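You operate a simulated robot arm through the tools that you are given. There is no shell and no other tool. Be economical: measure what you need, move in short steps, check, and stop when the job is done.

You are at the controls of a simulated two-armed robot. One attempt, no reset.

JOB
Lay a ply on the green-coated tile, wet it out and roll the air out.
Fine: the black-tabbed tile in the jig, glass mat ply, resin from the green cup, red brush and ribbed roller back in their stands. Set down upright: red brush, blue ribbed roller.
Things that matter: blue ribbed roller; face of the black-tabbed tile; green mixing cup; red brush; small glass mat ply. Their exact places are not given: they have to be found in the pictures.

Only the result counts: the job must be done as asked and must still hold three seconds after the hand-in. Knocking over, shifting, dropping, spilling or breaking anything else fails it.

ROBOT AND FRAMES
Two 7-joint arms with two-finger parallel grippers on one trunk, on a base that drives. Base frame: it is fixed to the floor where the robot stands at the start and does not move with it; the origin is under the middle of the robot, x ahead of it, y to its left, z up. Readings come in mm, rad, newtons and seconds.
The left shoulder is at the start at [60, 147, 543], the right one opposite. With the tool pointing down near the work surface each hand reaches from about 100 to 680 mm from the robot's upright axis, wherever it stands, measured 20 degrees to its own side. Places, roughly: face of the black-tabbed tile [600, -200, 800]; red brush (4x3x21 cm) [700, -100, 800]. Payload 3.43 kg a hand.
The tool frame of a hand sits at the grasp point between the pads (the TCP): z along the fingers, y along the line on which they close. The tips reach 30 mm beyond it. Largest opening 94 mm; finger width 28, thickness 10; the body of the gripper, 50 by 96 mm, starts 55 mm behind the TCP.
Orientation is that of the tool frame in the base frame, as a unit quaternion [x, y, z, w]. With the fingers straight down and closing along the base's y, the tool's x points along the base's -x, its y along +y and its z along -z.

CONTROLS
- The arms move only by the tool apply_moves. It takes "left_plan", "right_plan" or both (then of equal length, played together; a hand with none holds still); each is a list that holds one entry, the list of rows, each a list of 7 numbers: the gripper command, from -1 (shut) to 1 (fully open), values between in proportion, then the shift along the tool's x, y, z in units of 200 mm (1.0 is 200 mm), then the turn, a rotation vector about the tool's x, y, z in units of 45 degrees (1.0 is 45 degrees). In form: [[[grip, x, y, z, rx, ry, rz], ...]]. A call has 1 to 20 rows; each row is the pose to reach, as a shift and turn from the pose commanded when the call began, along the tool's axes at that moment. A call with a number of a shift or a turn outside -1 to 1 is refused whole. Rows are played at 5 a second. More than 50 mm and 0.15 rad between two rows, or a gripper value outside its range, and nothing of the call is played. A pose out of reach is approached as far as the arm can. The call stops where the force on the tool passes 40 N (or 10 N more than at its start, if that is more) or the arm is blocked; 0.2 s more then pass. The fingers move at their own pace (about 72 mm/s each) and stop on an object; they squeeze with about 22 N. The grip force told is the motor's: it shows also when the fingers shut on nothing. Time passes only in rows, and 0.2 s behind the last, so rows that repeat a pose let the fingers close. It gives the time, the measured TCP pose, the force on the tool (base axes), the opening and the grip force at its end, in the units of the frame above (readings bear some noise), with the torque about the TCP (base axes, N m) and any sound that the robot's microphone picked up.
- Cameras (640 x 400 px; columns grow to the right, rows downward): "scene" is now at [62.9, -15.1, 1193.2]; the picture's right is [-0.17, -0.98, 0.00], its down [-0.41, 0.07, -0.91] and it looks along [0.89, -0.16, -0.42] (base axes); focal length 258 px, centre (320, 200). "left" rides on the left gripper at [76, -14, -103] in its tool frame; the picture's right is [0.18, 0.98, 0.00], its down [-0.75, 0.14, -0.64] and it looks along [-0.63, 0.12, 0.77] (tool axes); focal length 243 px, centre (320, 200). "right" rides on the right gripper at [76, 14, -103] in its tool frame; the picture's right is [-0.18, 0.98, 0.00], its down [-0.75, -0.14, -0.64] and it looks along [-0.63, -0.12, 0.77] (tool axes); focal length 243 px, centre (320, 200).
- snapshot(camera): a new picture of that camera. No time passes.
- raise_lower(by): slides the trunk up (or, below 0, down) by that many mm; the arms and the scene camera ride with it, the base frame stays. It gives what a move gives, with no picture.
- drive_base(legs): drives the robot by 1 to 6 legs, each [ahead, left, turn to the left] in mm, mm and rad, along the robot's own axes; the way and the turn of a leg run together, so that a leg with both is an arc; at most 1500 mm and 3.142 rad a leg. The arms and the cameras ride along, it lands a little off, and it stops where it bumps. It gives what a move gives.
- turn_head(pan, tilt): turns the head with the scene camera to pan (to the left, within 1.501 rad either way) and tilt (down, from -0.506 to 1.204), counted from straight ahead of the robot. It gives what a move gives.
- measure_at(camera, pixels): there is no depth. For up to 12 entries [column, row, z] of the newest picture of that camera ("zoom" is the newest enlarged one), the place [x, y] in the base frame at which the ray of that pixel passes the height z, good to about 3 mm. No time passes.
- enlarge(camera, box): a new picture of the part [left, top, right, bottom] of that camera's present view, enlarged. No time passes.
- hand_in(): hands the job in; it is judged then, once.

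Go step by step. Measure first, check grasps and placings, and put right what went wrong. The budget is 80 turns and 70 pictures, counting those below and the enlarged ones. Unless the task says otherwise, let go and move clear before handing in, and close with one line.

The tools are called after "Call:" by a JSON object that holds its "fn" and its "kwargs". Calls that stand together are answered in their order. apply_moves: Moves the arms, as the interface text tells. Its arguments: {"type":"object","properties":{"left_plan":{"type":"array","items":{"type":"array","items":{"type":"array","items":{"type":"number"}}}},"right_plan":{"type":"array","items":{"type":"array","items":{"type":"array","items":{"type":"number"}}}}},"required":[]} The other tools are called the same way: raise_lower (by) slides the trunk up or down; drive_base (legs) drives the base; turn_head (pan, tilt) turns the head that bears the scene camera; snapshot (camera) takes a picture; measure_at (camera, pixels) gives the place at which the rays of pixels pass given heights; enlarge (camera, box) takes an enlarged picture of a part of a camera's view; hand_in () hands the job in.

At the start:

```text
t: 0.0
left_tcp_pos: [289.7, 116.1, 999.5]
left_tool_rot: [0.0, 1.0, 0.0, 0.001]
left_wrist_force: [0.6, -1.0, 0.5]
left_ft_torque: [-0.01, 0.01, 0.0]
left_width: 93.7
left_finger_force: 0.0
right_tcp_pos: [329.2, -191.3, 999.7]
right_tool_rot: [0.0, 1.0, 0.0, 0.001]
right_wrist_force: [-0.5, 0.9, 0.8]
right_ft_torque: [0.04, 0.01, -0.01]
right_width: 94.0
right_finger_force: 0.1
trunk travel left (down, up): [-250.0, 0.0]
robot x, y, heading: [0.9, -1.6, -0.003]
head pan, tilt: [-0.173, 0.435]
```

scene: 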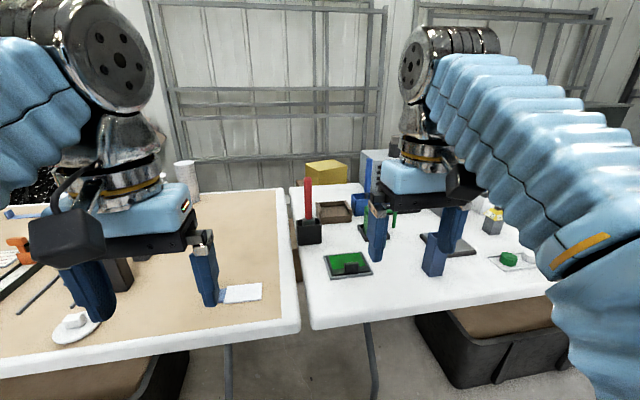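
right: 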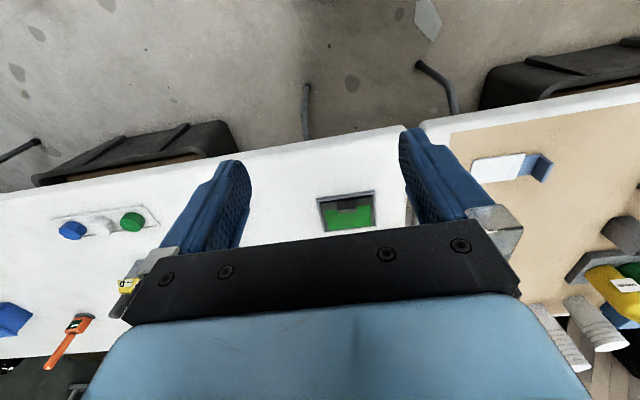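
left: 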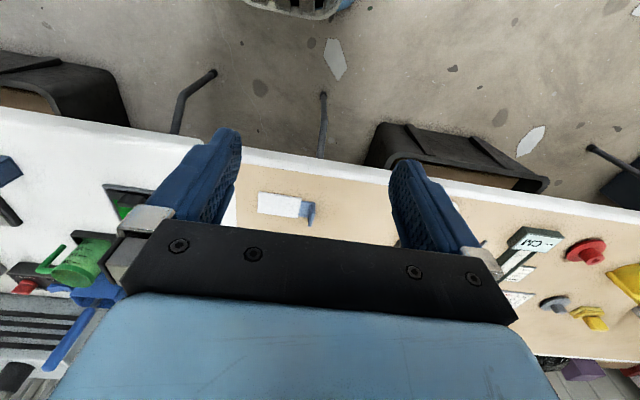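

The scene shows a green tile with a black tab (~348,265), a red brush in a black stand (~309,215), and a white ply (~240,293), with the arms hiding part of the view. I'll enlarge those areas first.

Call:
{"fn": "enlarge", "kwargs": {"camera": "scene", "box": [280, 150, 480, 290]}}

Call:
{"fn": "enlarge", "kwargs": {"camera": "left", "box": [0, 150, 330, 380]}}

Call:
{"fn": "enlarge", "kwargs": {"camera": "scene", "box": [420, 180, 580, 290]}}

```text
2.86 times, centred on (380, 220) of scene
```

zoom: 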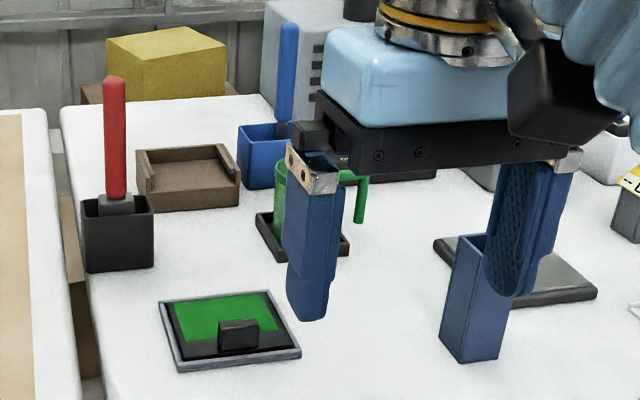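

```text
1.74 times, centred on (165, 265) of left
```

zoom: 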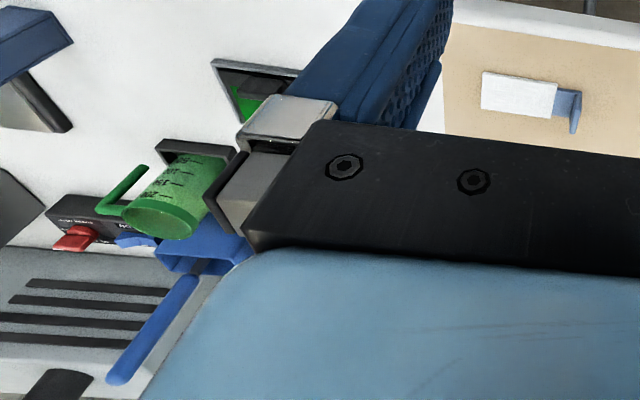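

```text
3.64 times, centred on (500, 235) of scene
```

zoom: 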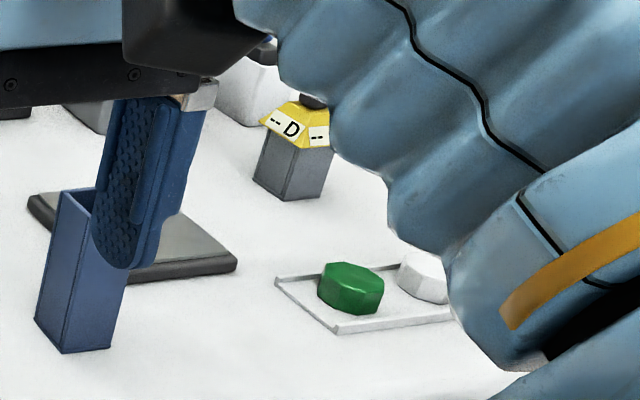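

The right arm hides the middle of the white bench, including the green cup (~375,200) and the blue stand (~357,200). I'll move both arms outward and take new pictures.

Call:
{"fn": "apply_moves", "kwargs": {"right_plan": [[[1, 0, -0.25, 0, 0, 0, 0], [1, 0.1, -0.5, 0, 0, 0, 0], [1, 0.2, -0.75, 0, 0, 0, 0], [1, 0.3, -1, 0, 0, 0, 0]]], "left_plan": [[[1, 0, 0.25, 0, 0, 0, 0], [1, 0.0, 0.5, 0, 0, 0, 0], [1, 0.0, 0.75, 0, 0, 0, 0], [1, 0.0, 1, 0, 0, 0, 0]]]}}

Call:
{"fn": "turn_head", "kwargs": {"pan": -0.25, "tilt": 0.6}}

Call:
{"fn": "snapshot", "kwargs": {"camera": "scene"}}

Call:
{"fn": "enlarge", "kwargs": {"camera": "scene", "box": [200, 70, 480, 250]}}

```text
refused: row 2 steps farther than a row can; nothing moved
```

```text
t: 0.7
left_tcp_pos: [288.4, 116.1, 1000.7]
left_tool_rot: [0.0, 1.0, 0.0, 0.001]
left_wrist_force: [0.7, 0.3, -0.6]
left_ft_torque: [0.04, 0.01, -0.01]
left_width: 94.1
left_finger_force: 0.1
right_tcp_pos: [330.4, -191.1, 1000.2]
right_tool_rot: [0.0, 1.0, -0.001, 0.001]
right_wrist_force: [0.1, 0.3, -0.4]
right_ft_torque: [-0.01, 0.0, -0.02]
right_width: 94.2
right_finger_force: 0.1
trunk travel left (down, up): [-250.0, 0.0]
robot x, y, heading: [4.3, -0.2, 0.001]
head pan, tilt: [-0.25, 0.6]
```

```text
63 pictures are left
```

scene: 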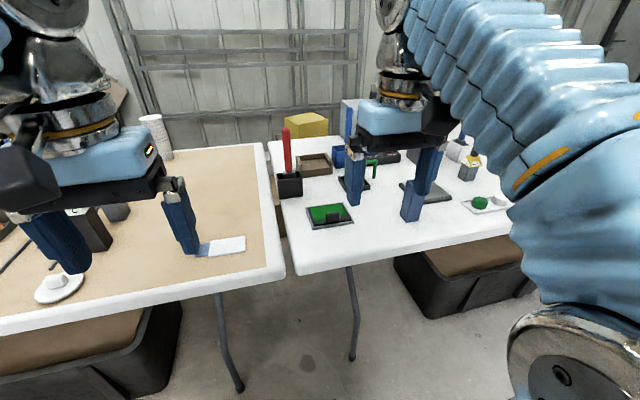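

```text
2.22 times, centred on (340, 160) of scene
```

zoom: 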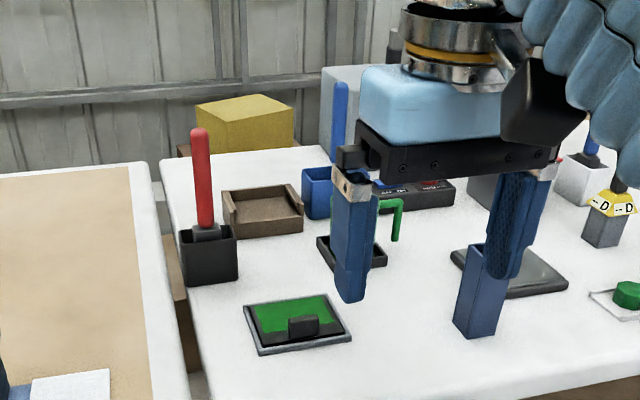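

The right hand still hides the cup and stands. I'm repeating the move with shorter steps.

Call:
{"fn": "apply_moves", "kwargs": {"right_plan": [[[1, 0, -0.2, 0, 0, 0, 0], [1, 0.1, -0.4, 0, 0, 0, 0], [1, 0.2, -0.6, 0, 0, 0, 0], [1, 0.3, -0.8, 0, 0, 0, 0], [1, 0.4, -1, 0, 0, 0, 0]]], "left_plan": [[[1, 0, 0.2, 0, 0, 0, 0], [1, 0.0, 0.4, 0, 0, 0, 0], [1, 0.0, 0.6, 0, 0, 0, 0], [1, 0.0, 0.8, 0, 0, 0, 0], [1, 0, 1, 0, 0, 0, 0]]]}}

Call:
{"fn": "turn_head", "kwargs": {"pan": -0.25, "tilt": 0.5}}

Call:
{"fn": "snapshot", "kwargs": {"camera": "scene"}}

Call:
{"fn": "enlarge", "kwargs": {"camera": "scene", "box": [240, 120, 420, 260]}}

Call:
{"fn": "enlarge", "kwargs": {"camera": "scene", "box": [390, 120, 570, 260]}}

```text
t: 1.9
left_tcp_pos: [288.3, 314.6, 1000.0]
left_tool_rot: [0.0, 1.0, 0.0, 0.0]
left_wrist_force: [-0.2, 0.2, -0.7]
left_ft_torque: [-0.02, 0.0, 0.02]
left_width: 94.0
left_finger_force: 0.1
right_tcp_pos: [250.1, -392.9, 998.0]
right_tool_rot: [-0.001, 1.0, 0.001, 0.001]
right_wrist_force: [-0.6, 1.1, 0.0]
right_ft_torque: [0.03, -0.01, -0.01]
right_width: 94.3
right_finger_force: 0.1
trunk travel left (down, up): [-250.0, 0.0]
robot x, y, heading: [-1.2, -3.4, 0.003]
head pan, tilt: [-0.25, 0.6]
```

```text
t: 2.6
left_tcp_pos: [289.7, 315.4, 998.9]
left_tool_rot: [-0.001, 1.0, 0.0, 0.001]
left_wrist_force: [0.0, -0.4, 0.0]
left_ft_torque: [0.01, 0.01, -0.01]
left_width: 94.0
left_finger_force: 0.1
right_tcp_pos: [249.7, -393.4, 996.7]
right_tool_rot: [0.0, 1.0, 0.0, 0.001]
right_wrist_force: [0.3, -0.3, 0.0]
right_ft_torque: [-0.01, 0.02, -0.04]
right_width: 94.0
right_finger_force: 0.0
trunk travel left (down, up): [-250.0, 0.0]
robot x, y, heading: [0.8, 1.0, 0.0]
head pan, tilt: [-0.25, 0.499]
```

```text
61 pictures are left
```

scene: 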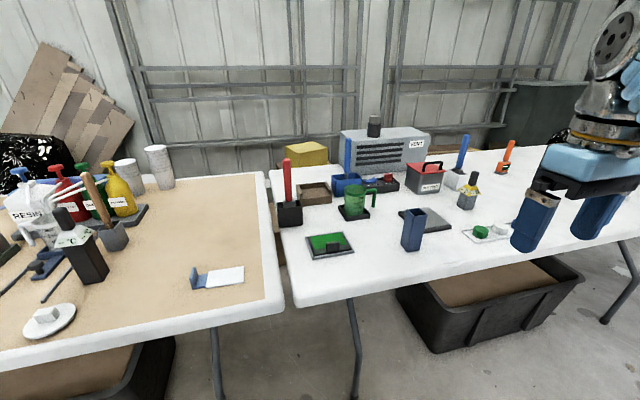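

```text
2.86 times, centred on (330, 190) of scene
```

zoom: 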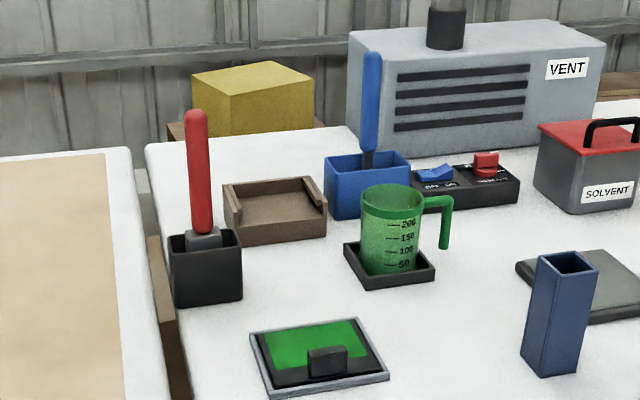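

```text
2.86 times, centred on (480, 190) of scene
```

zoom: 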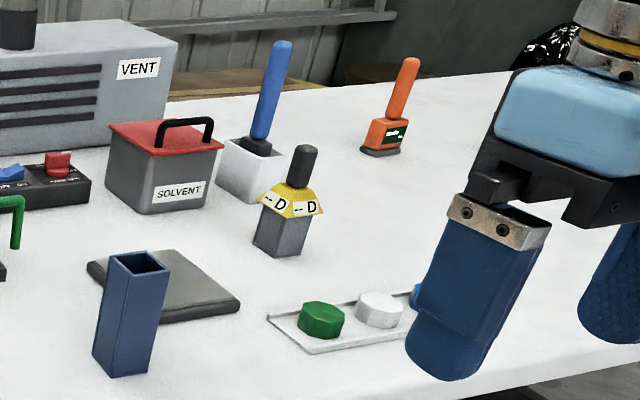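

With the arms aside I can see:
- tile in its frame (~330,245)
- red brush (~288,185)
- green cup (~353,200)
- two blue handles: one in a blue stand (~347,160), one in a white stand (~461,155)
- a ply with a blue tab (~218,278)

Next are the hand views and first measurements, to find the heights.

Call:
{"fn": "snapshot", "kwargs": {"camera": "right"}}

Call:
{"fn": "snapshot", "kwargs": {"camera": "left"}}

Call:
{"fn": "measure_at", "kwargs": {"camera": "scene", "pixels": [[305, 236, 800], [305, 236, 750], [305, 236, 700], [354, 251, 750], [313, 259, 750], [245, 267, 750], [192, 289, 750], [402, 247, 750], [278, 226, 750], [461, 190, 750], [335, 196, 750], [341, 219, 750]]}}

```text
58 pictures are left
```

right: 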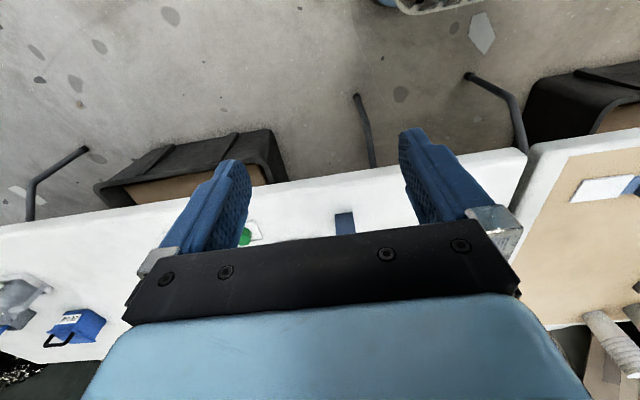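

```text
57 pictures are left
```

left: 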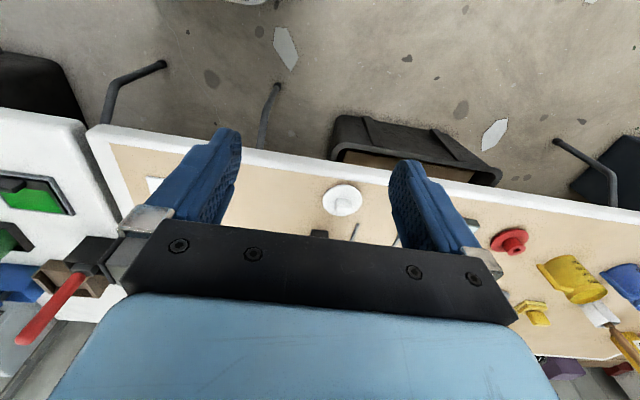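

```text
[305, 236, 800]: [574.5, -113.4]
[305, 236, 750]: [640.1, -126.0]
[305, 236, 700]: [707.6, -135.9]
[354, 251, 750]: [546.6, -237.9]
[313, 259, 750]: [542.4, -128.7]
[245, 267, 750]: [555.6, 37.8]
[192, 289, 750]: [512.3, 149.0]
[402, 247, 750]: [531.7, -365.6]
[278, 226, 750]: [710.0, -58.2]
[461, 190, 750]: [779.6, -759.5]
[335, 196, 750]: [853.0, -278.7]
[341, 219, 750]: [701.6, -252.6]
```

I'll use parallax: the far-left corner of the tile frame is at (305,236) in scene and (74,212) in left. I'll compare candidate heights.

Call:
{"fn": "measure_at", "kwargs": {"camera": "left", "pixels": [[74, 212, 800], [74, 212, 770], [74, 212, 750], [74, 212, 720], [58, 177, 750], [58, 177, 780]]}}

Call:
{"fn": "measure_at", "kwargs": {"camera": "scene", "pixels": [[305, 236, 780], [305, 236, 770], [305, 236, 760], [313, 259, 780], [313, 259, 770]]}}

```text
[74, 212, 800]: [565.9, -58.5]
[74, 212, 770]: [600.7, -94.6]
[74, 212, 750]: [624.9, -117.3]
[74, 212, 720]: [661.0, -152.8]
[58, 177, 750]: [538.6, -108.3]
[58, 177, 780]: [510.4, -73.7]
```

```text
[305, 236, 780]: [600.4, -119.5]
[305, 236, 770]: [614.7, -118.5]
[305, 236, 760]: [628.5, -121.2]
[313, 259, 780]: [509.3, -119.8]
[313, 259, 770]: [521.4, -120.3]
```

Parallax puts the tabletop at about 740 mm. I'll measure the table edges and object bases at that height and look closer at the ply side.

Call:
{"fn": "measure_at", "kwargs": {"camera": "scene", "pixels": [[300, 290, 740], [450, 262, 740], [283, 300, 740], [193, 288, 740], [243, 282, 740], [243, 268, 740], [207, 274, 740], [207, 288, 740], [279, 226, 740], [302, 224, 740], [405, 249, 740], [420, 249, 740]]}}

Call:
{"fn": "enlarge", "kwargs": {"camera": "scene", "box": [170, 240, 270, 305]}}

Call:
{"fn": "enlarge", "kwargs": {"camera": "scene", "box": [0, 130, 200, 350]}}

```text
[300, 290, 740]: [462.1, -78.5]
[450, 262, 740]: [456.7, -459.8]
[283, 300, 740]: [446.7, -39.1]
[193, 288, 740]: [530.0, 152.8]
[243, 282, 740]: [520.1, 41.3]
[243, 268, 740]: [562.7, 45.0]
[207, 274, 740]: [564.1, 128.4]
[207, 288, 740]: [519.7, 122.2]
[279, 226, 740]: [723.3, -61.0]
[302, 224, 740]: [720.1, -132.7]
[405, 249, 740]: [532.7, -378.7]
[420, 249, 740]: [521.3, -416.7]
```

```text
6.15 times, centred on (220, 272) of scene
```

zoom: 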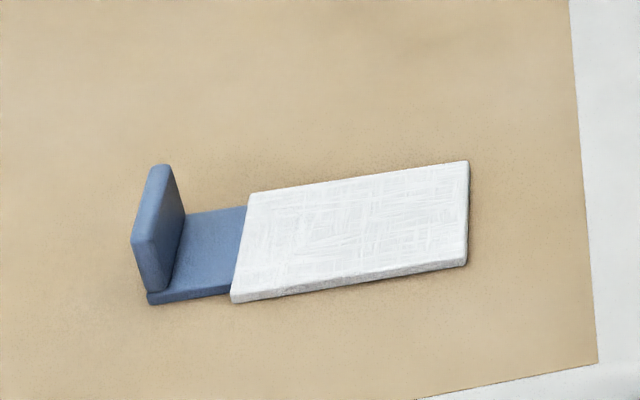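

```text
1.82 times, centred on (100, 240) of scene
```

zoom: 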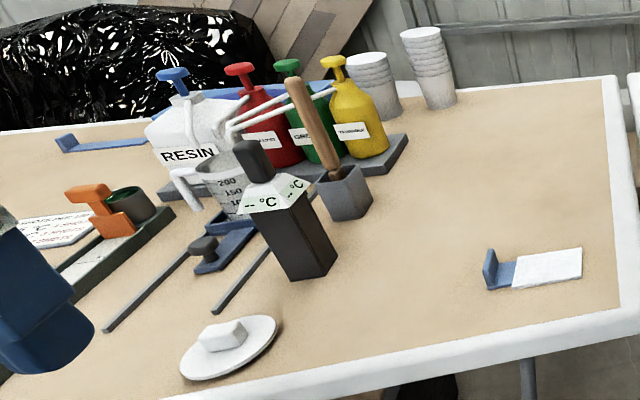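

The ply is a white mat (about 85×42 mm) with a blue upright grip tab at its left end, lying along y at about (542, 85). The blue stands are too far to reach, so I'll drive a little ahead and to the right and look again.

Call:
{"fn": "drive_base", "kwargs": {"legs": [[120, -150, 0]]}}

Call:
{"fn": "turn_head", "kwargs": {"pan": -0.15, "tilt": 0.6}}

Call:
{"fn": "snapshot", "kwargs": {"camera": "scene"}}

Call:
{"fn": "enlarge", "kwargs": {"camera": "scene", "box": [280, 80, 400, 155]}}

```text
t: 4.1
left_tcp_pos: [408.5, 166.1, 998.3]
left_tool_rot: [0.0, 1.0, 0.0, 0.0]
left_wrist_force: [0.4, 0.3, -0.5]
left_ft_torque: [-0.03, -0.02, 0.03]
left_width: 93.9
left_finger_force: 0.0
right_tcp_pos: [370.2, -542.2, 999.1]
right_tool_rot: [0.0, 1.0, -0.001, 0.001]
right_wrist_force: [-0.6, 0.4, 0.4]
right_ft_torque: [-0.05, 0.0, 0.03]
right_width: 94.3
right_finger_force: 0.2
trunk travel left (down, up): [-250.0, 0.0]
robot x, y, heading: [118.2, -153.7, 0.001]
head pan, tilt: [-0.25, 0.499]
```

```text
t: 4.8
left_tcp_pos: [409.5, 165.1, 999.0]
left_tool_rot: [0.0, 1.0, -0.001, 0.001]
left_wrist_force: [-0.5, 0.4, 0.4]
left_ft_torque: [-0.01, -0.02, 0.0]
left_width: 94.2
left_finger_force: 0.1
right_tcp_pos: [369.5, -543.1, 997.8]
right_tool_rot: [0.0, 1.0, 0.0, 0.0]
right_wrist_force: [-0.4, -0.4, -0.7]
right_ft_torque: [-0.04, 0.01, 0.01]
right_width: 94.1
right_finger_force: 0.1
trunk travel left (down, up): [-250.0, 0.0]
robot x, y, heading: [119.7, -152.3, 0.0]
head pan, tilt: [-0.15, 0.6]
```

```text
54 pictures are left
```

scene: 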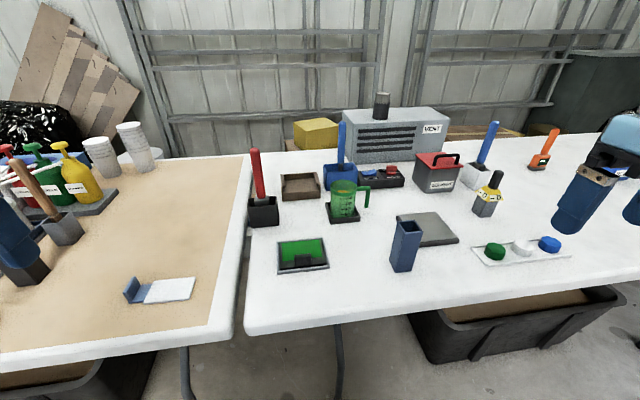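

```text
5.33 times, centred on (340, 118) of scene
```

zoom: 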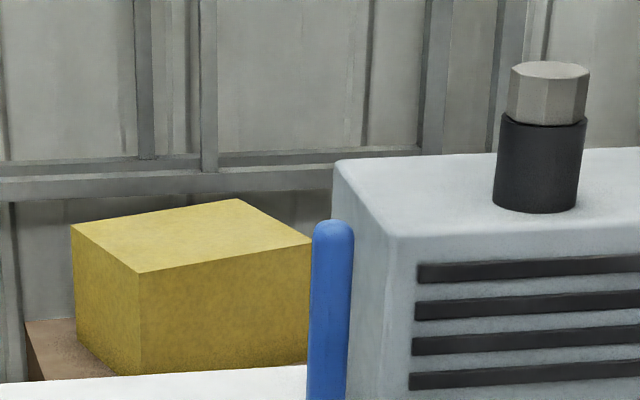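

I need to see what each blue handle is attached to and read the switch box, so I'm zooming on both stands.

Call:
{"fn": "enlarge", "kwargs": {"camera": "scene", "box": [310, 145, 420, 225]}}

Call:
{"fn": "enlarge", "kwargs": {"camera": "scene", "box": [445, 115, 575, 225]}}

Call:
{"fn": "enlarge", "kwargs": {"camera": "scene", "box": [235, 180, 345, 285]}}

```text
5.00 times, centred on (365, 185) of scene
```

zoom: 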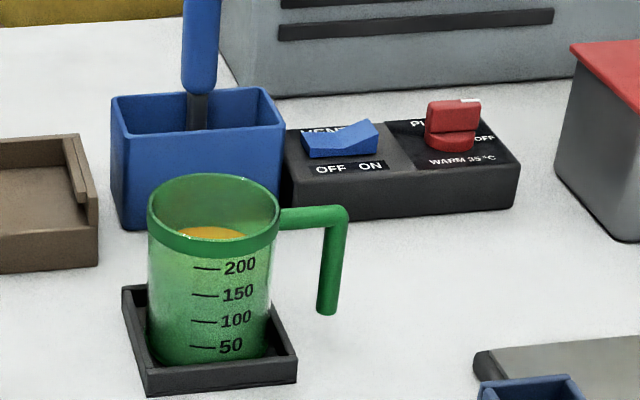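

```text
3.64 times, centred on (510, 170) of scene
```

zoom: 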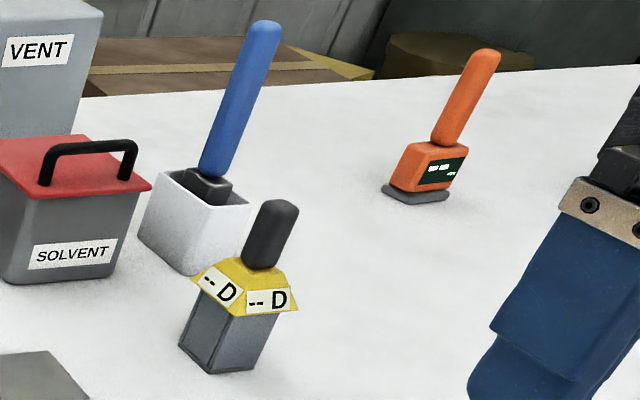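

```text
3.81 times, centred on (290, 232) of scene
```

zoom: 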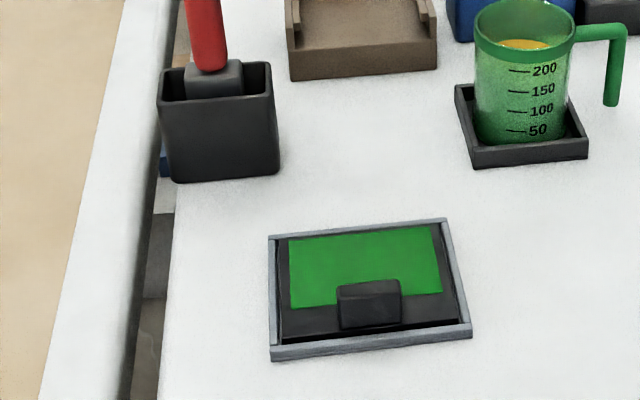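

The blue stand's handle has a thin shank, so that is the roller; the one in the white stand has a brush block, so I'll leave it alone. The cup holds resin. Next I'll move the left hand over the ply to get a good view for measuring.

Call:
{"fn": "apply_moves", "kwargs": {"left_plan": [[[1, 0, -0.2, 0, 0, 0, 0], [1, 0, -0.35, 0.1, 0, 0, 0], [1, 0, -0.35, 0.3, 0, 0, 0], [1, 0, -0.35, 0.5, 0, 0, 0]]]}}

Call:
{"fn": "snapshot", "kwargs": {"camera": "left"}}

Call:
{"fn": "measure_at", "kwargs": {"camera": "scene", "pixels": [[285, 244, 750], [324, 242, 750], [285, 262, 750], [328, 258, 750], [278, 243, 750], [329, 239, 750], [335, 269, 745], [279, 275, 745]]}}

```text
t: 5.8
left_tcp_pos: [409.8, 93.4, 898.2]
left_tool_rot: [-0.001, 1.0, 0.0, 0.002]
left_wrist_force: [-0.4, -1.0, 0.3]
left_ft_torque: [0.01, -0.02, 0.02]
left_width: 94.1
left_finger_force: 0.0
right_tcp_pos: [370.1, -542.3, 998.2]
right_tool_rot: [0.001, 1.0, 0.0, 0.001]
right_wrist_force: [0.6, -0.8, -0.4]
right_ft_torque: [-0.02, 0.03, -0.01]
right_width: 94.1
right_finger_force: 0.2
trunk travel left (down, up): [-250.0, 0.0]
robot x, y, heading: [123.1, -150.6, 0.001]
head pan, tilt: [-0.15, 0.6]
```

```text
49 pictures are left
```

left: 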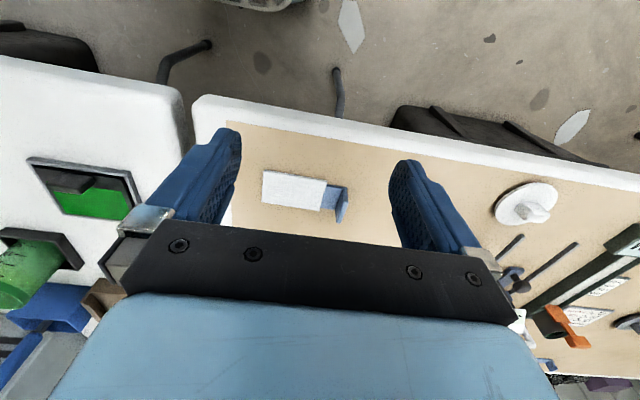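

```text
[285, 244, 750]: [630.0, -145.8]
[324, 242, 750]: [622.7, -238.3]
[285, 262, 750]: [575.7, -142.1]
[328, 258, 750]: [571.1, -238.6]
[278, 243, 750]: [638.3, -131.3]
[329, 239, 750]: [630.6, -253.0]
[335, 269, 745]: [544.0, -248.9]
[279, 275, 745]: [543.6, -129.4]
```

The green zone runs about x 573–627, y −240 to −144, turned by about −4°. I'll enlarge the ply in the left view for exact corners.

Call:
{"fn": "enlarge", "kwargs": {"camera": "left", "box": [245, 160, 365, 235]}}

Call:
{"fn": "enlarge", "kwargs": {"camera": "left", "box": [0, 140, 150, 230]}}

```text
5.33 times, centred on (305, 198) of left
```

zoom: 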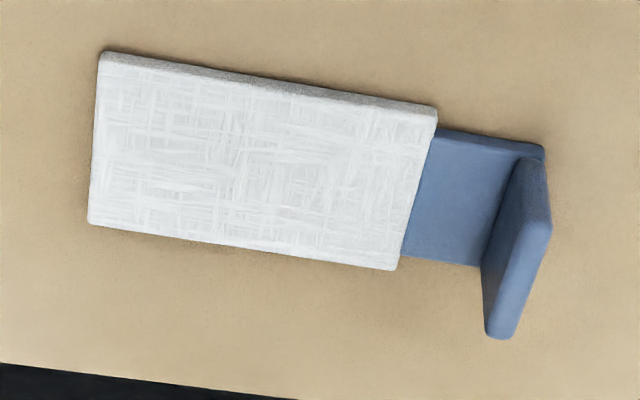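

```text
4.27 times, centred on (75, 185) of left
```

zoom: 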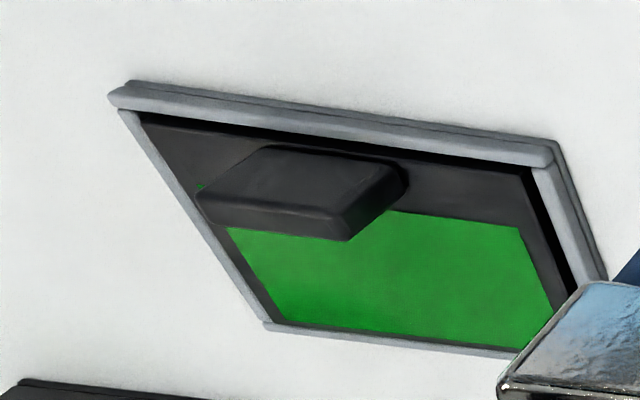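

The corners are clear now; I'll measure the ply corners, tab top edge and tile frame corners.

Call:
{"fn": "measure_at", "kwargs": {"camera": "left", "pixels": [[264.5, 171.4, 745], [327, 181.5, 745], [319.4, 211.1, 745], [261.5, 202.1, 745], [347.2, 202.1, 768], [338.8, 222.9, 768], [343, 191.6, 743], [336, 212.5, 743]]}}

Call:
{"fn": "measure_at", "kwargs": {"camera": "zoom", "pixels": [[112, 92, 755], [553, 150, 755], [268, 325, 755], [520, 228, 752], [230, 228, 752], [276, 318, 752], [522, 345, 752], [200, 200, 770], [330, 212, 770], [400, 170, 770], [145, 118, 752], [533, 172, 752]]}}

```text
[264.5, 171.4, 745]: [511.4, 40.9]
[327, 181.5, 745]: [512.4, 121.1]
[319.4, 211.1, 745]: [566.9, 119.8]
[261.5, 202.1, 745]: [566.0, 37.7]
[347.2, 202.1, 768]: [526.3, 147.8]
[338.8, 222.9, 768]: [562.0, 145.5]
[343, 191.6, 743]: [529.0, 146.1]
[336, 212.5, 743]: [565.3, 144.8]
```

```text
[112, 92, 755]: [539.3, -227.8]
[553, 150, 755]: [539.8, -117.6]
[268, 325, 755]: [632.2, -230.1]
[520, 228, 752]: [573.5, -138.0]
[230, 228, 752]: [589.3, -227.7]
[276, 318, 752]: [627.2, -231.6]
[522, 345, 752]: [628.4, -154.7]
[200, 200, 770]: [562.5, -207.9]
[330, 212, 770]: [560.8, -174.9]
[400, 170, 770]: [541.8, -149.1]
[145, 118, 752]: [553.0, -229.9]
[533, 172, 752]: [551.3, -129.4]
```

The ply spans x 511–566 and y 39–120, with its tab plate at y≈147, x≈546. The green face's centre is about (604, −191) at z≈746. I'll bring the left hand above the tab with the fingers partly closed and check.

Call:
{"fn": "apply_moves", "kwargs": {"left_plan": [[[-0.3, -0.2, 0.1, 0, 0, 0, 0], [-0.3, -0.4, 0.2, 0, 0, 0, 0], [-0.3, -0.6, 0.268, 0.05, 0, 0, 0], [-0.3, -0.68, 0.268, 0.2, 0, 0, 0], [-0.3, -0.68, 0.268, 0.38, 0, 0, 0], [-0.3, -0.68, 0.268, 0.38, 0, 0, 0]]]}}

Call:
{"fn": "enlarge", "kwargs": {"camera": "scene", "box": [90, 240, 230, 330]}}

Call:
{"fn": "enlarge", "kwargs": {"camera": "left", "box": [200, 120, 440, 270]}}

```text
t: 7.2
left_tcp_pos: [543.0, 154.1, 821.8]
left_tool_rot: [0.0, 1.0, 0.0, 0.001]
left_wrist_force: [0.2, 0.4, 0.2]
left_ft_torque: [0.02, -0.02, -0.02]
left_width: 32.5
left_finger_force: 0.2
right_tcp_pos: [371.5, -543.4, 998.4]
right_tool_rot: [0.001, 1.0, 0.0, 0.0]
right_wrist_force: [0.2, -0.5, 0.0]
right_ft_torque: [0.01, 0.0, -0.02]
right_width: 93.8
right_finger_force: 0.1
trunk travel left (down, up): [-250.0, 0.0]
robot x, y, heading: [121.2, -150.1, 0.001]
head pan, tilt: [-0.15, 0.6]
```

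```text
4.44 times, centred on (160, 285) of scene
```

zoom: 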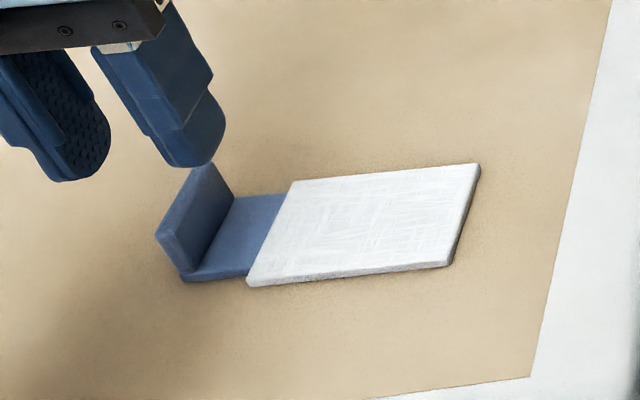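

```text
2.67 times, centred on (320, 195) of left
```

zoom: 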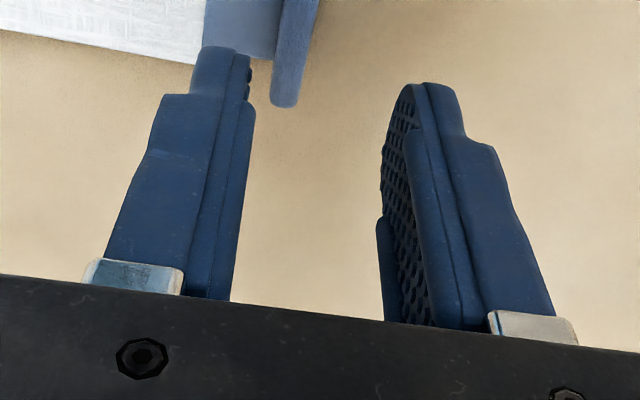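

The tab plate (zoom ~285,100) sits nearer the −y finger, so the hand is a few mm too far toward +y. I'll measure the plate and the fingertips in the same picture.

Call:
{"fn": "measure_at", "kwargs": {"camera": "zoom", "pixels": [[272, 102, 768], [297, 105, 768], [320, 0, 768], [287, 0, 768], [251, 55, 792], [405, 85, 792]]}}

Call:
{"fn": "measure_at", "kwargs": {"camera": "scene", "pixels": [[131.5, 294.5, 768], [166, 278, 768], [124, 293, 768]]}}

```text
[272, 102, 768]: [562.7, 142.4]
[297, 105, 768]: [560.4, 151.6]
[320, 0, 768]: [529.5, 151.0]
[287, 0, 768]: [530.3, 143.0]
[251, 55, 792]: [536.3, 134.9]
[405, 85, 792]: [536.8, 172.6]
```

```text
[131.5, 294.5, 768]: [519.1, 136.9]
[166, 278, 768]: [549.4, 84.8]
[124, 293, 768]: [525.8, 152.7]
```

The plate is at y 142–151.5, while the TCP is at 154. I'll shift 7 mm toward −y, narrow the opening and descend to about 782.

Call:
{"fn": "apply_moves", "kwargs": {"left_plan": [[[-0.45, 0, -0.035, 0, 0, 0, 0], [-0.45, 0, -0.035, 0, 0, 0, 0], [-0.45, 0, -0.035, 0.1, 0, 0, 0], [-0.45, 0, -0.035, 0.2, 0, 0, 0]]]}}

Call:
{"fn": "enlarge", "kwargs": {"camera": "scene", "box": [90, 240, 230, 330]}}

```text
t: 8.2
left_tcp_pos: [544.6, 146.2, 784.0]
left_tool_rot: [0.0, 1.0, -0.001, 0.001]
left_wrist_force: [-0.1, -0.6, 0.2]
left_ft_torque: [-0.04, 0.01, -0.02]
left_width: 25.8
left_finger_force: 0.1
right_tcp_pos: [372.0, -543.4, 998.6]
right_tool_rot: [-0.001, 1.0, 0.0, 0.001]
right_wrist_force: [0.3, -0.1, -0.4]
right_ft_torque: [-0.01, -0.01, 0.01]
right_width: 93.9
right_finger_force: 0.1
trunk travel left (down, up): [-250.0, 0.0]
robot x, y, heading: [120.9, -149.3, -0.001]
head pan, tilt: [-0.15, 0.6]
```

```text
4.44 times, centred on (160, 285) of scene
```

zoom: 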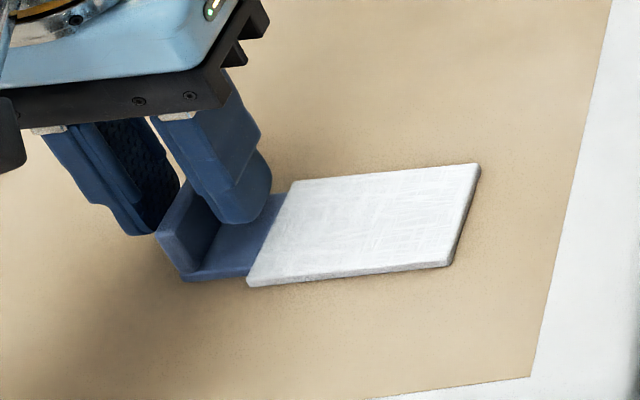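

The fingers straddle the plate. I'll go down 5 mm more, close, and lift 60 mm.

Call:
{"fn": "apply_moves", "kwargs": {"left_plan": [[[-0.45, 0, 0, 0.025, 0, 0, 0], [-1, 0, 0, 0.025, 0, 0, 0], [-1, 0, 0, 0.025, 0, 0, 0], [-1, 0, 0, 0.025, 0, 0, 0], [-1, 0, 0, -0.05, 0, 0, 0], [-1, 0, 0, -0.25, 0, 0, 0], [-1, 0, 0, -0.4, 0, 0, 0]]]}}

Call:
{"fn": "snapshot", "kwargs": {"camera": "scene"}}

Call:
{"fn": "enlarge", "kwargs": {"camera": "left", "box": [160, 60, 480, 260]}}

```text
t: 9.8
left_tcp_pos: [546.1, 142.3, 864.0]
left_tool_rot: [0.001, 1.0, 0.0, 0.001]
left_wrist_force: [-1.1, -0.3, 0.0]
left_ft_torque: [-0.01, -0.02, -0.01]
left_width: 6.7
left_finger_force: 21.8
right_tcp_pos: [370.4, -542.2, 997.4]
right_tool_rot: [0.0, 1.0, 0.0, 0.001]
right_wrist_force: [-0.3, -0.3, 0.3]
right_ft_torque: [0.0, -0.03, -0.01]
right_width: 94.0
right_finger_force: 0.1
trunk travel left (down, up): [-250.0, 0.0]
robot x, y, heading: [120.7, -150.6, 0.003]
head pan, tilt: [-0.15, 0.6]
```

```text
43 pictures are left
```

scene: 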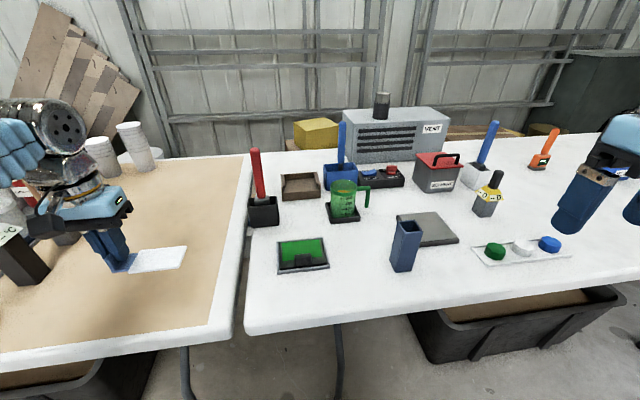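

```text
2.00 times, centred on (320, 160) of left
```

zoom: 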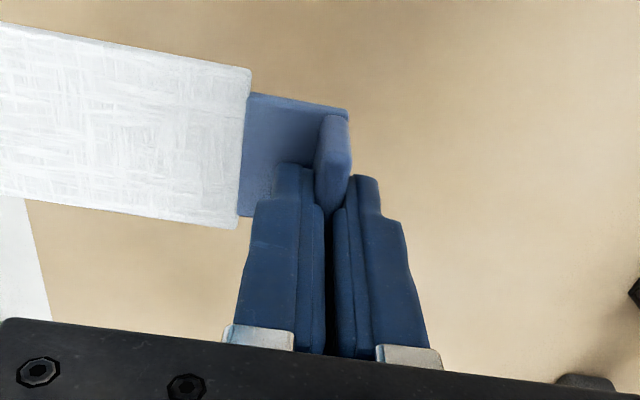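

The ply is held: opening 6.7 mm, 22 N, lifted level. I'll measure where the ply sits relative to the TCP.

Call:
{"fn": "measure_at", "kwargs": {"camera": "zoom", "pixels": [[250, 70, 828], [238, 229, 828], [0, 22, 828], [0, 195, 828]]}}

Call:
{"fn": "measure_at", "kwargs": {"camera": "scene", "pixels": [[186, 248, 828], [182, 266, 828], [139, 251, 828], [128, 272, 828], [186, 248, 820]]}}

Call:
{"fn": "enlarge", "kwargs": {"camera": "scene", "box": [80, 220, 220, 310]}}

```text
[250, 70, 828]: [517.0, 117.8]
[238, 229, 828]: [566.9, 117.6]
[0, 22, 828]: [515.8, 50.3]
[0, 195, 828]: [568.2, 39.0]
```

```text
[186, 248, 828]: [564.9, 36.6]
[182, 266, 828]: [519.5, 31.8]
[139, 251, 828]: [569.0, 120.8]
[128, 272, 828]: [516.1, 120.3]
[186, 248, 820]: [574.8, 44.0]
```

```text
4.44 times, centred on (150, 265) of scene
```

zoom: 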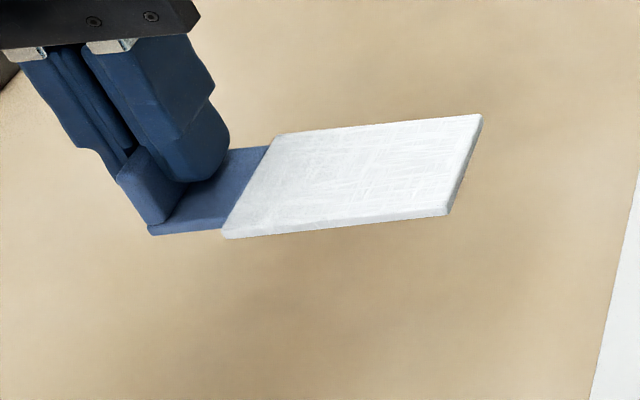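

The ply centre sits at TCP + (−3, −67) and is level. I'll carry it over the tile at this height in two legs.

Call:
{"fn": "apply_moves", "kwargs": {"left_plan": [[[-1, -0.07, -0.2, -0.05, 0, 0, 0], [-1, -0.14, -0.4, -0.05, 0, 0, 0], [-1, -0.21, -0.6, -0.05, 0, 0, 0], [-1, -0.28, -0.8, -0.05, 0, 0, 0], [-1, -0.31, -1, -0.05, 0, 0, 0]]]}}

Call:
{"fn": "apply_moves", "kwargs": {"left_plan": [[[-1, 0, -0.17, 0, 0, 0, 0], [-1, 0, -0.34, 0, 0, 0, 0], [-1, 0, -0.34, 0, 0, 0, 0], [-1, 0, -0.34, 0.15, 0, 0, 0], [-1, 0, -0.34, 0.25, 0, 0, 0], [-1, 0, -0.34, 0.25, 0, 0, 0]]]}}

Call:
{"fn": "snapshot", "kwargs": {"camera": "scene"}}

Call:
{"fn": "enlarge", "kwargs": {"camera": "scene", "box": [220, 190, 360, 290]}}

Call:
{"fn": "snapshot", "kwargs": {"camera": "left"}}

```text
t: 11.0
left_tcp_pos: [609.3, -57.9, 871.0]
left_tool_rot: [-0.001, 1.0, 0.0, 0.001]
left_wrist_force: [-0.5, -0.6, -0.4]
left_ft_torque: [0.01, 0.01, 0.01]
left_width: 6.9
left_finger_force: 22.0
right_tcp_pos: [370.7, -542.1, 998.8]
right_tool_rot: [0.0, 1.0, 0.0, 0.0]
right_wrist_force: [0.3, -0.3, 0.2]
right_ft_torque: [0.0, -0.01, 0.0]
right_width: 93.8
right_finger_force: 0.2
trunk travel left (down, up): [-250.0, 0.0]
robot x, y, heading: [118.3, -147.9, 0.0]
head pan, tilt: [-0.15, 0.6]
```

```text
t: 12.4
left_tcp_pos: [607.6, -124.6, 821.8]
left_tool_rot: [-0.001, 1.0, 0.0, 0.0]
left_wrist_force: [0.0, -1.1, 0.4]
left_ft_torque: [0.02, 0.02, 0.01]
left_width: 7.0
left_finger_force: 21.9
right_tcp_pos: [369.4, -542.1, 998.3]
right_tool_rot: [0.0, 1.0, -0.001, 0.001]
right_wrist_force: [-0.2, -0.3, 0.0]
right_ft_torque: [-0.01, 0.01, 0.0]
right_width: 94.2
right_finger_force: 0.0
trunk travel left (down, up): [-250.0, 0.0]
robot x, y, heading: [118.1, -147.6, -0.002]
head pan, tilt: [-0.15, 0.6]
```

```text
40 pictures are left
```

scene: 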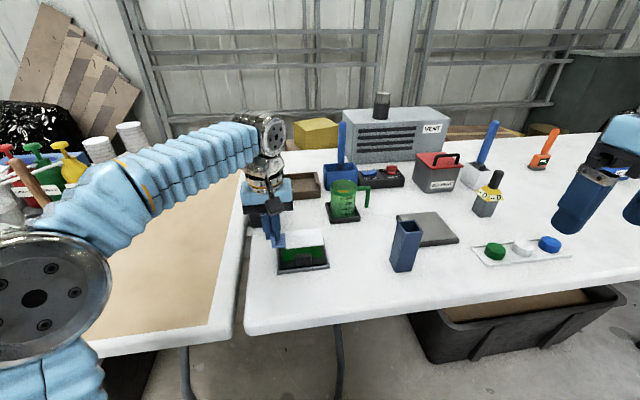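

```text
4.00 times, centred on (290, 240) of scene
```

zoom: 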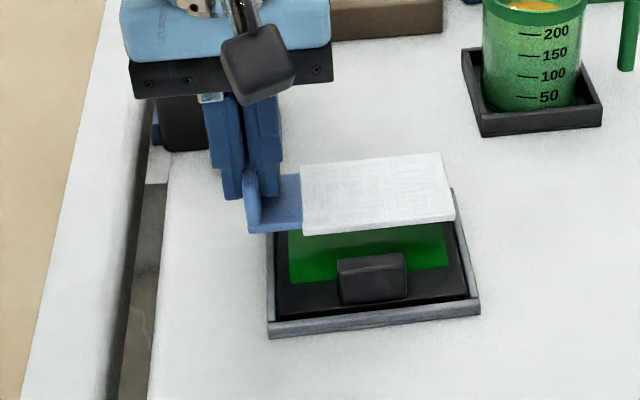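

```text
38 pictures are left
```

left: 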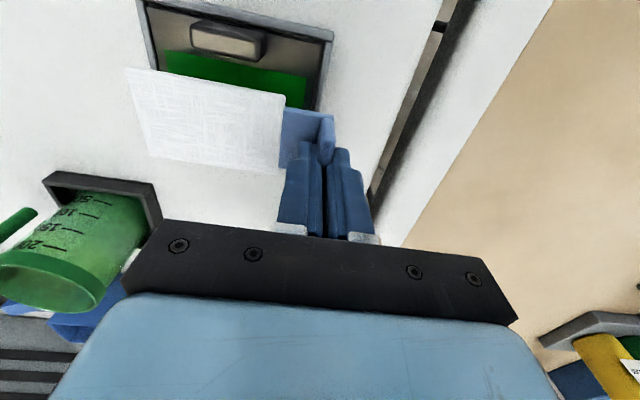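

The ply hovers over the face. I'll check ply corners (z≈786) against the green face corners (z≈746).

Call:
{"fn": "measure_at", "kwargs": {"camera": "zoom", "pixels": [[302, 233, 785], [455, 219, 785], [442, 153, 785], [300, 165, 785], [289, 283, 746], [449, 265, 746]]}}

Call:
{"fn": "measure_at", "kwargs": {"camera": "left", "pixels": [[126, 68, 785], [286, 94, 785], [281, 172, 785], [148, 157, 785], [165, 50, 746], [308, 77, 746]]}}

```text
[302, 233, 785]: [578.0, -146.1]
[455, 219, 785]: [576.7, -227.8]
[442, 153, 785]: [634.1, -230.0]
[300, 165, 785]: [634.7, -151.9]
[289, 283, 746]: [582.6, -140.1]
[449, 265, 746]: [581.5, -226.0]
```

```text
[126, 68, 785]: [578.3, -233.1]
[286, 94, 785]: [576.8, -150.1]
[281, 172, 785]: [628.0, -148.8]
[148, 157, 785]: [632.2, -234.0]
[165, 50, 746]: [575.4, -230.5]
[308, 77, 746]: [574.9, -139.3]
```

It is aligned within a few mm, so I'll nudge +3 mm in y and lower carefully.

Call:
{"fn": "apply_moves", "kwargs": {"left_plan": [[[-1, 0, 0.015, 0, 0, 0, 0], [-1, 0, 0.015, 0.05, 0, 0, 0], [-1, 0, 0.015, 0.1, 0, 0, 0], [-1, 0, 0.015, 0.14, 0, 0, 0], [-1, 0, 0.015, 0.14, 0, 0, 0]]]}}

Call:
{"fn": "enlarge", "kwargs": {"camera": "scene", "box": [240, 210, 340, 280]}}

```text
t: 13.6
left_tcp_pos: [606.1, -122.3, 795.5]
left_tool_rot: [0.001, 1.0, -0.001, 0.001]
left_wrist_force: [-0.6, -0.7, 0.0]
left_ft_torque: [0.02, -0.03, 0.02]
left_width: 6.8
left_finger_force: 22.3
right_tcp_pos: [370.5, -542.2, 998.6]
right_tool_rot: [0.0, 1.0, 0.0, 0.001]
right_wrist_force: [-0.5, -0.8, -1.3]
right_ft_torque: [0.0, 0.02, 0.03]
right_width: 94.2
right_finger_force: 0.0
trunk travel left (down, up): [-250.0, 0.0]
robot x, y, heading: [117.5, -148.3, -0.002]
head pan, tilt: [-0.15, 0.6]
```

```text
5.71 times, centred on (290, 245) of scene
```

zoom: 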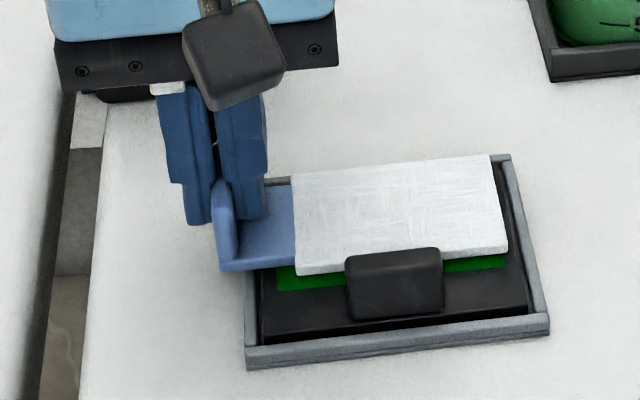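

Still hovering by a few mm and parallel to the frame. I'll lower in 2 mm steps until there is contact.

Call:
{"fn": "apply_moves", "kwargs": {"left_plan": [[[-1, 0, 0, 0.01, 0, 0, 0], [-1, 0, 0, 0.02, 0, 0, 0], [-1, 0, 0, 0.03, 0, 0, 0]]]}}

Call:
{"fn": "apply_moves", "kwargs": {"left_plan": [[[-1, 0, 0, 0.005, 0, 0, 0], [-1, 0, 0, 0.01, 0, 0, 0]]]}}

```text
t: 14.4
left_tcp_pos: [605.4, -122.9, 790.1]
left_tool_rot: [0.001, 1.0, -0.001, 0.001]
left_wrist_force: [1.5, 2.2, 13.7]
left_ft_torque: [-0.2, 0.06, 0.01]
left_width: 6.6
left_finger_force: 22.0
right_tcp_pos: [370.2, -543.6, 998.1]
right_tool_rot: [0.0, 1.0, 0.0, 0.0]
right_wrist_force: [-0.6, -0.3, 0.3]
right_ft_torque: [0.03, 0.05, 0.01]
right_width: 94.3
right_finger_force: 0.1
trunk travel left (down, up): [-250.0, 0.0]
robot x, y, heading: [116.8, -149.7, -0.003]
head pan, tilt: [-0.15, 0.6]
```

```text
t: 15.0
left_tcp_pos: [605.8, -122.9, 788.1]
left_tool_rot: [0.0, 1.0, -0.001, 0.003]
left_wrist_force: [1.8, 6.9, 26.1]
left_ft_torque: [-0.19, 0.05, 0.04]
left_width: 6.9
left_finger_force: 21.8
right_tcp_pos: [370.8, -542.3, 999.1]
right_tool_rot: [-0.001, 1.0, 0.0, 0.001]
right_wrist_force: [0.5, -0.2, -0.3]
right_ft_torque: [0.01, -0.01, 0.0]
right_width: 94.0
right_finger_force: 0.0
trunk travel left (down, up): [-250.0, 0.0]
robot x, y, heading: [119.4, -147.7, -0.001]
head pan, tilt: [-0.15, 0.6]
```

Contact is made at 26 N. I'll back up 2 mm, open gently and rise straight up.

Call:
{"fn": "apply_moves", "kwargs": {"left_plan": [[[-1, 0, 0, -0.01, 0, 0, 0], [-0.6, 0, 0, -0.01, 0, 0, 0], [-0.6, 0, 0, -0.01, 0, 0, 0], [-0.5, 0, 0, -0.05, 0, 0, 0], [-0.5, 0, 0, -0.25, 0, 0, 0], [-0.5, 0, 0, -0.5, 0, 0, 0], [-0.5, 0, 0, -0.75, 0, 0, 0], [-0.5, 0, 0, -0.99, 0, 0, 0]]]}}

Call:
{"fn": "apply_moves", "kwargs": {"left_plan": [[[-0.5, 0.2, 0, 0, 0, 0, 0], [-0.5, 0.4, 0.0, 0, 0, 0, 0], [-0.5, 0.5, 0.2, 0, 0, 0, 0], [-0.5, 0.6, 0.4, 0, 0, 0, 0], [-0.5, 0.7, 0.6, 0, 0, 0, 0], [-0.5, 0.8, 0.8, 0, 0, 0, 0], [-0.5, 0.9, 1, 0, 0, 0, 0]]]}}

Call:
{"fn": "snapshot", "kwargs": {"camera": "scene"}}

Call:
{"fn": "enlarge", "kwargs": {"camera": "scene", "box": [240, 210, 350, 285]}}

```text
t: 16.8
left_tcp_pos: [605.5, -124.8, 934.5]
left_tool_rot: [0.0, 1.0, 0.0, 0.001]
left_wrist_force: [0.5, 0.2, 0.1]
left_ft_torque: [0.06, 0.02, -0.02]
left_width: 23.7
left_finger_force: 0.1
left hand out of reach, approached as far as the arm can: row 8
right_tcp_pos: [370.6, -542.3, 997.8]
right_tool_rot: [0.0, 1.0, 0.0, 0.001]
right_wrist_force: [0.4, 0.2, 0.9]
right_ft_torque: [-0.02, 0.03, -0.01]
right_width: 94.0
right_finger_force: 0.0
trunk travel left (down, up): [-250.0, 0.0]
robot x, y, heading: [118.6, -151.3, 0.0]
head pan, tilt: [-0.15, 0.6]
```

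```text
t: 18.4
left_tcp_pos: [427.9, 79.7, 933.7]
left_tool_rot: [0.0, 1.0, 0.0, 0.0]
left_wrist_force: [0.8, -1.3, -0.4]
left_ft_torque: [0.04, 0.02, 0.01]
left_width: 23.3
left_finger_force: 0.1
right_tcp_pos: [370.4, -543.4, 997.3]
right_tool_rot: [0.0, 1.0, 0.001, 0.001]
right_wrist_force: [0.5, 0.7, -0.1]
right_ft_torque: [0.01, 0.0, -0.02]
right_width: 94.1
right_finger_force: 0.1
trunk travel left (down, up): [-250.0, 0.0]
robot x, y, heading: [120.7, -151.1, 0.001]
head pan, tilt: [-0.15, 0.6]
```

```text
36 pictures are left
```

scene: 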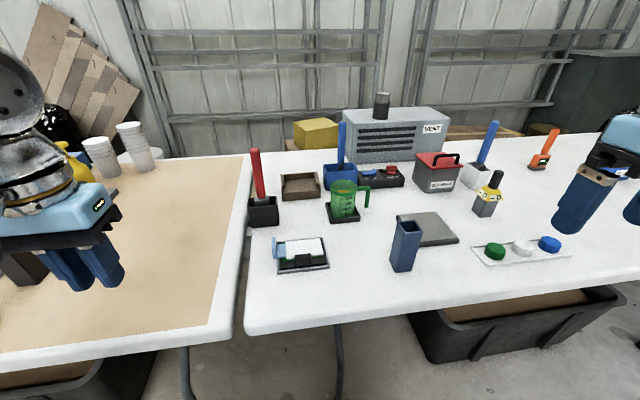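

```text
5.33 times, centred on (295, 248) of scene
```

zoom: 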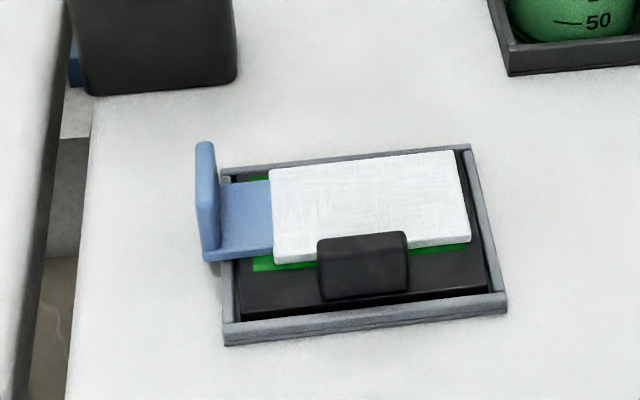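

The ply lies flat on the face, a little far and right of centre. I'll quantify it from the zoom.

Call:
{"fn": "measure_at", "kwargs": {"camera": "zoom", "pixels": [[275, 264, 747], [470, 245, 747], [463, 151, 752], [270, 170, 752], [253, 271, 746], [470, 250, 746], [248, 180, 746], [240, 182, 746], [462, 152, 746], [222, 172, 744], [470, 147, 744]]}}

```text
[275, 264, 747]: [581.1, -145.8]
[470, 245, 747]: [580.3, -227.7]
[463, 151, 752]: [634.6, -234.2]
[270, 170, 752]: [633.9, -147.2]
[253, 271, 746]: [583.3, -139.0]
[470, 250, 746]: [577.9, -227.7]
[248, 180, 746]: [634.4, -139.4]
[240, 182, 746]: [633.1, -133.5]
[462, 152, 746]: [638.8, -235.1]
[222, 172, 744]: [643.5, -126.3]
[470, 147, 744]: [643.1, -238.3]
```

The ply is within about 3 mm of centre on the green face. The tools stand farther out, so I need to know how close the base can get to the table; I'll look straight down.

Call:
{"fn": "turn_head", "kwargs": {"pan": 0, "tilt": 1.2}}

Call:
{"fn": "snapshot", "kwargs": {"camera": "scene"}}

```text
t: 19.4
left_tcp_pos: [426.6, 79.3, 933.9]
left_tool_rot: [0.0, 1.0, 0.0, 0.001]
left_wrist_force: [0.1, -0.7, -0.2]
left_ft_torque: [-0.04, -0.02, -0.02]
left_width: 23.1
left_finger_force: 0.2
right_tcp_pos: [369.7, -542.9, 997.8]
right_tool_rot: [0.0, 1.0, 0.0, 0.001]
right_wrist_force: [0.8, 0.2, 0.2]
right_ft_torque: [0.01, 0.01, 0.01]
right_width: 93.8
right_finger_force: 0.0
trunk travel left (down, up): [-250.0, 0.0]
robot x, y, heading: [119.4, -149.8, 0.001]
head pan, tilt: [0.0, 1.201]
```

```text
34 pictures are left
```

scene: 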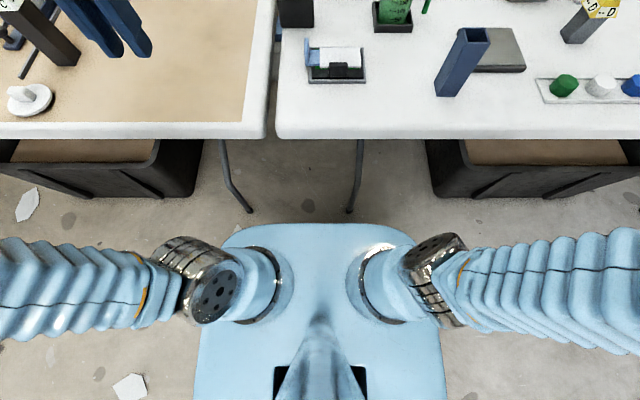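

The body's front edge is at row ~224 and the table edge at row ~138; I'll measure the clearance.

Call:
{"fn": "measure_at", "kwargs": {"camera": "scene", "pixels": [[345, 138, 738], [345, 138, 700], [320, 224, 600], [320, 224, 500], [320, 224, 300], [350, 210, 0], [480, 195, 0], [165, 193, 0], [250, 210, 0], [440, 140, 300]]}}

```text
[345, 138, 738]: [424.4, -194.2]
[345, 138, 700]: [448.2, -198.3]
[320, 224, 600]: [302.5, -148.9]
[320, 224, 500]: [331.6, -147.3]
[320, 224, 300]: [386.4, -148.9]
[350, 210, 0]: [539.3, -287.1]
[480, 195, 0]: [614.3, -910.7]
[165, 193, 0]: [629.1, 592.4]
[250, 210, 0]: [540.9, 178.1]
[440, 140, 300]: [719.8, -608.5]
```

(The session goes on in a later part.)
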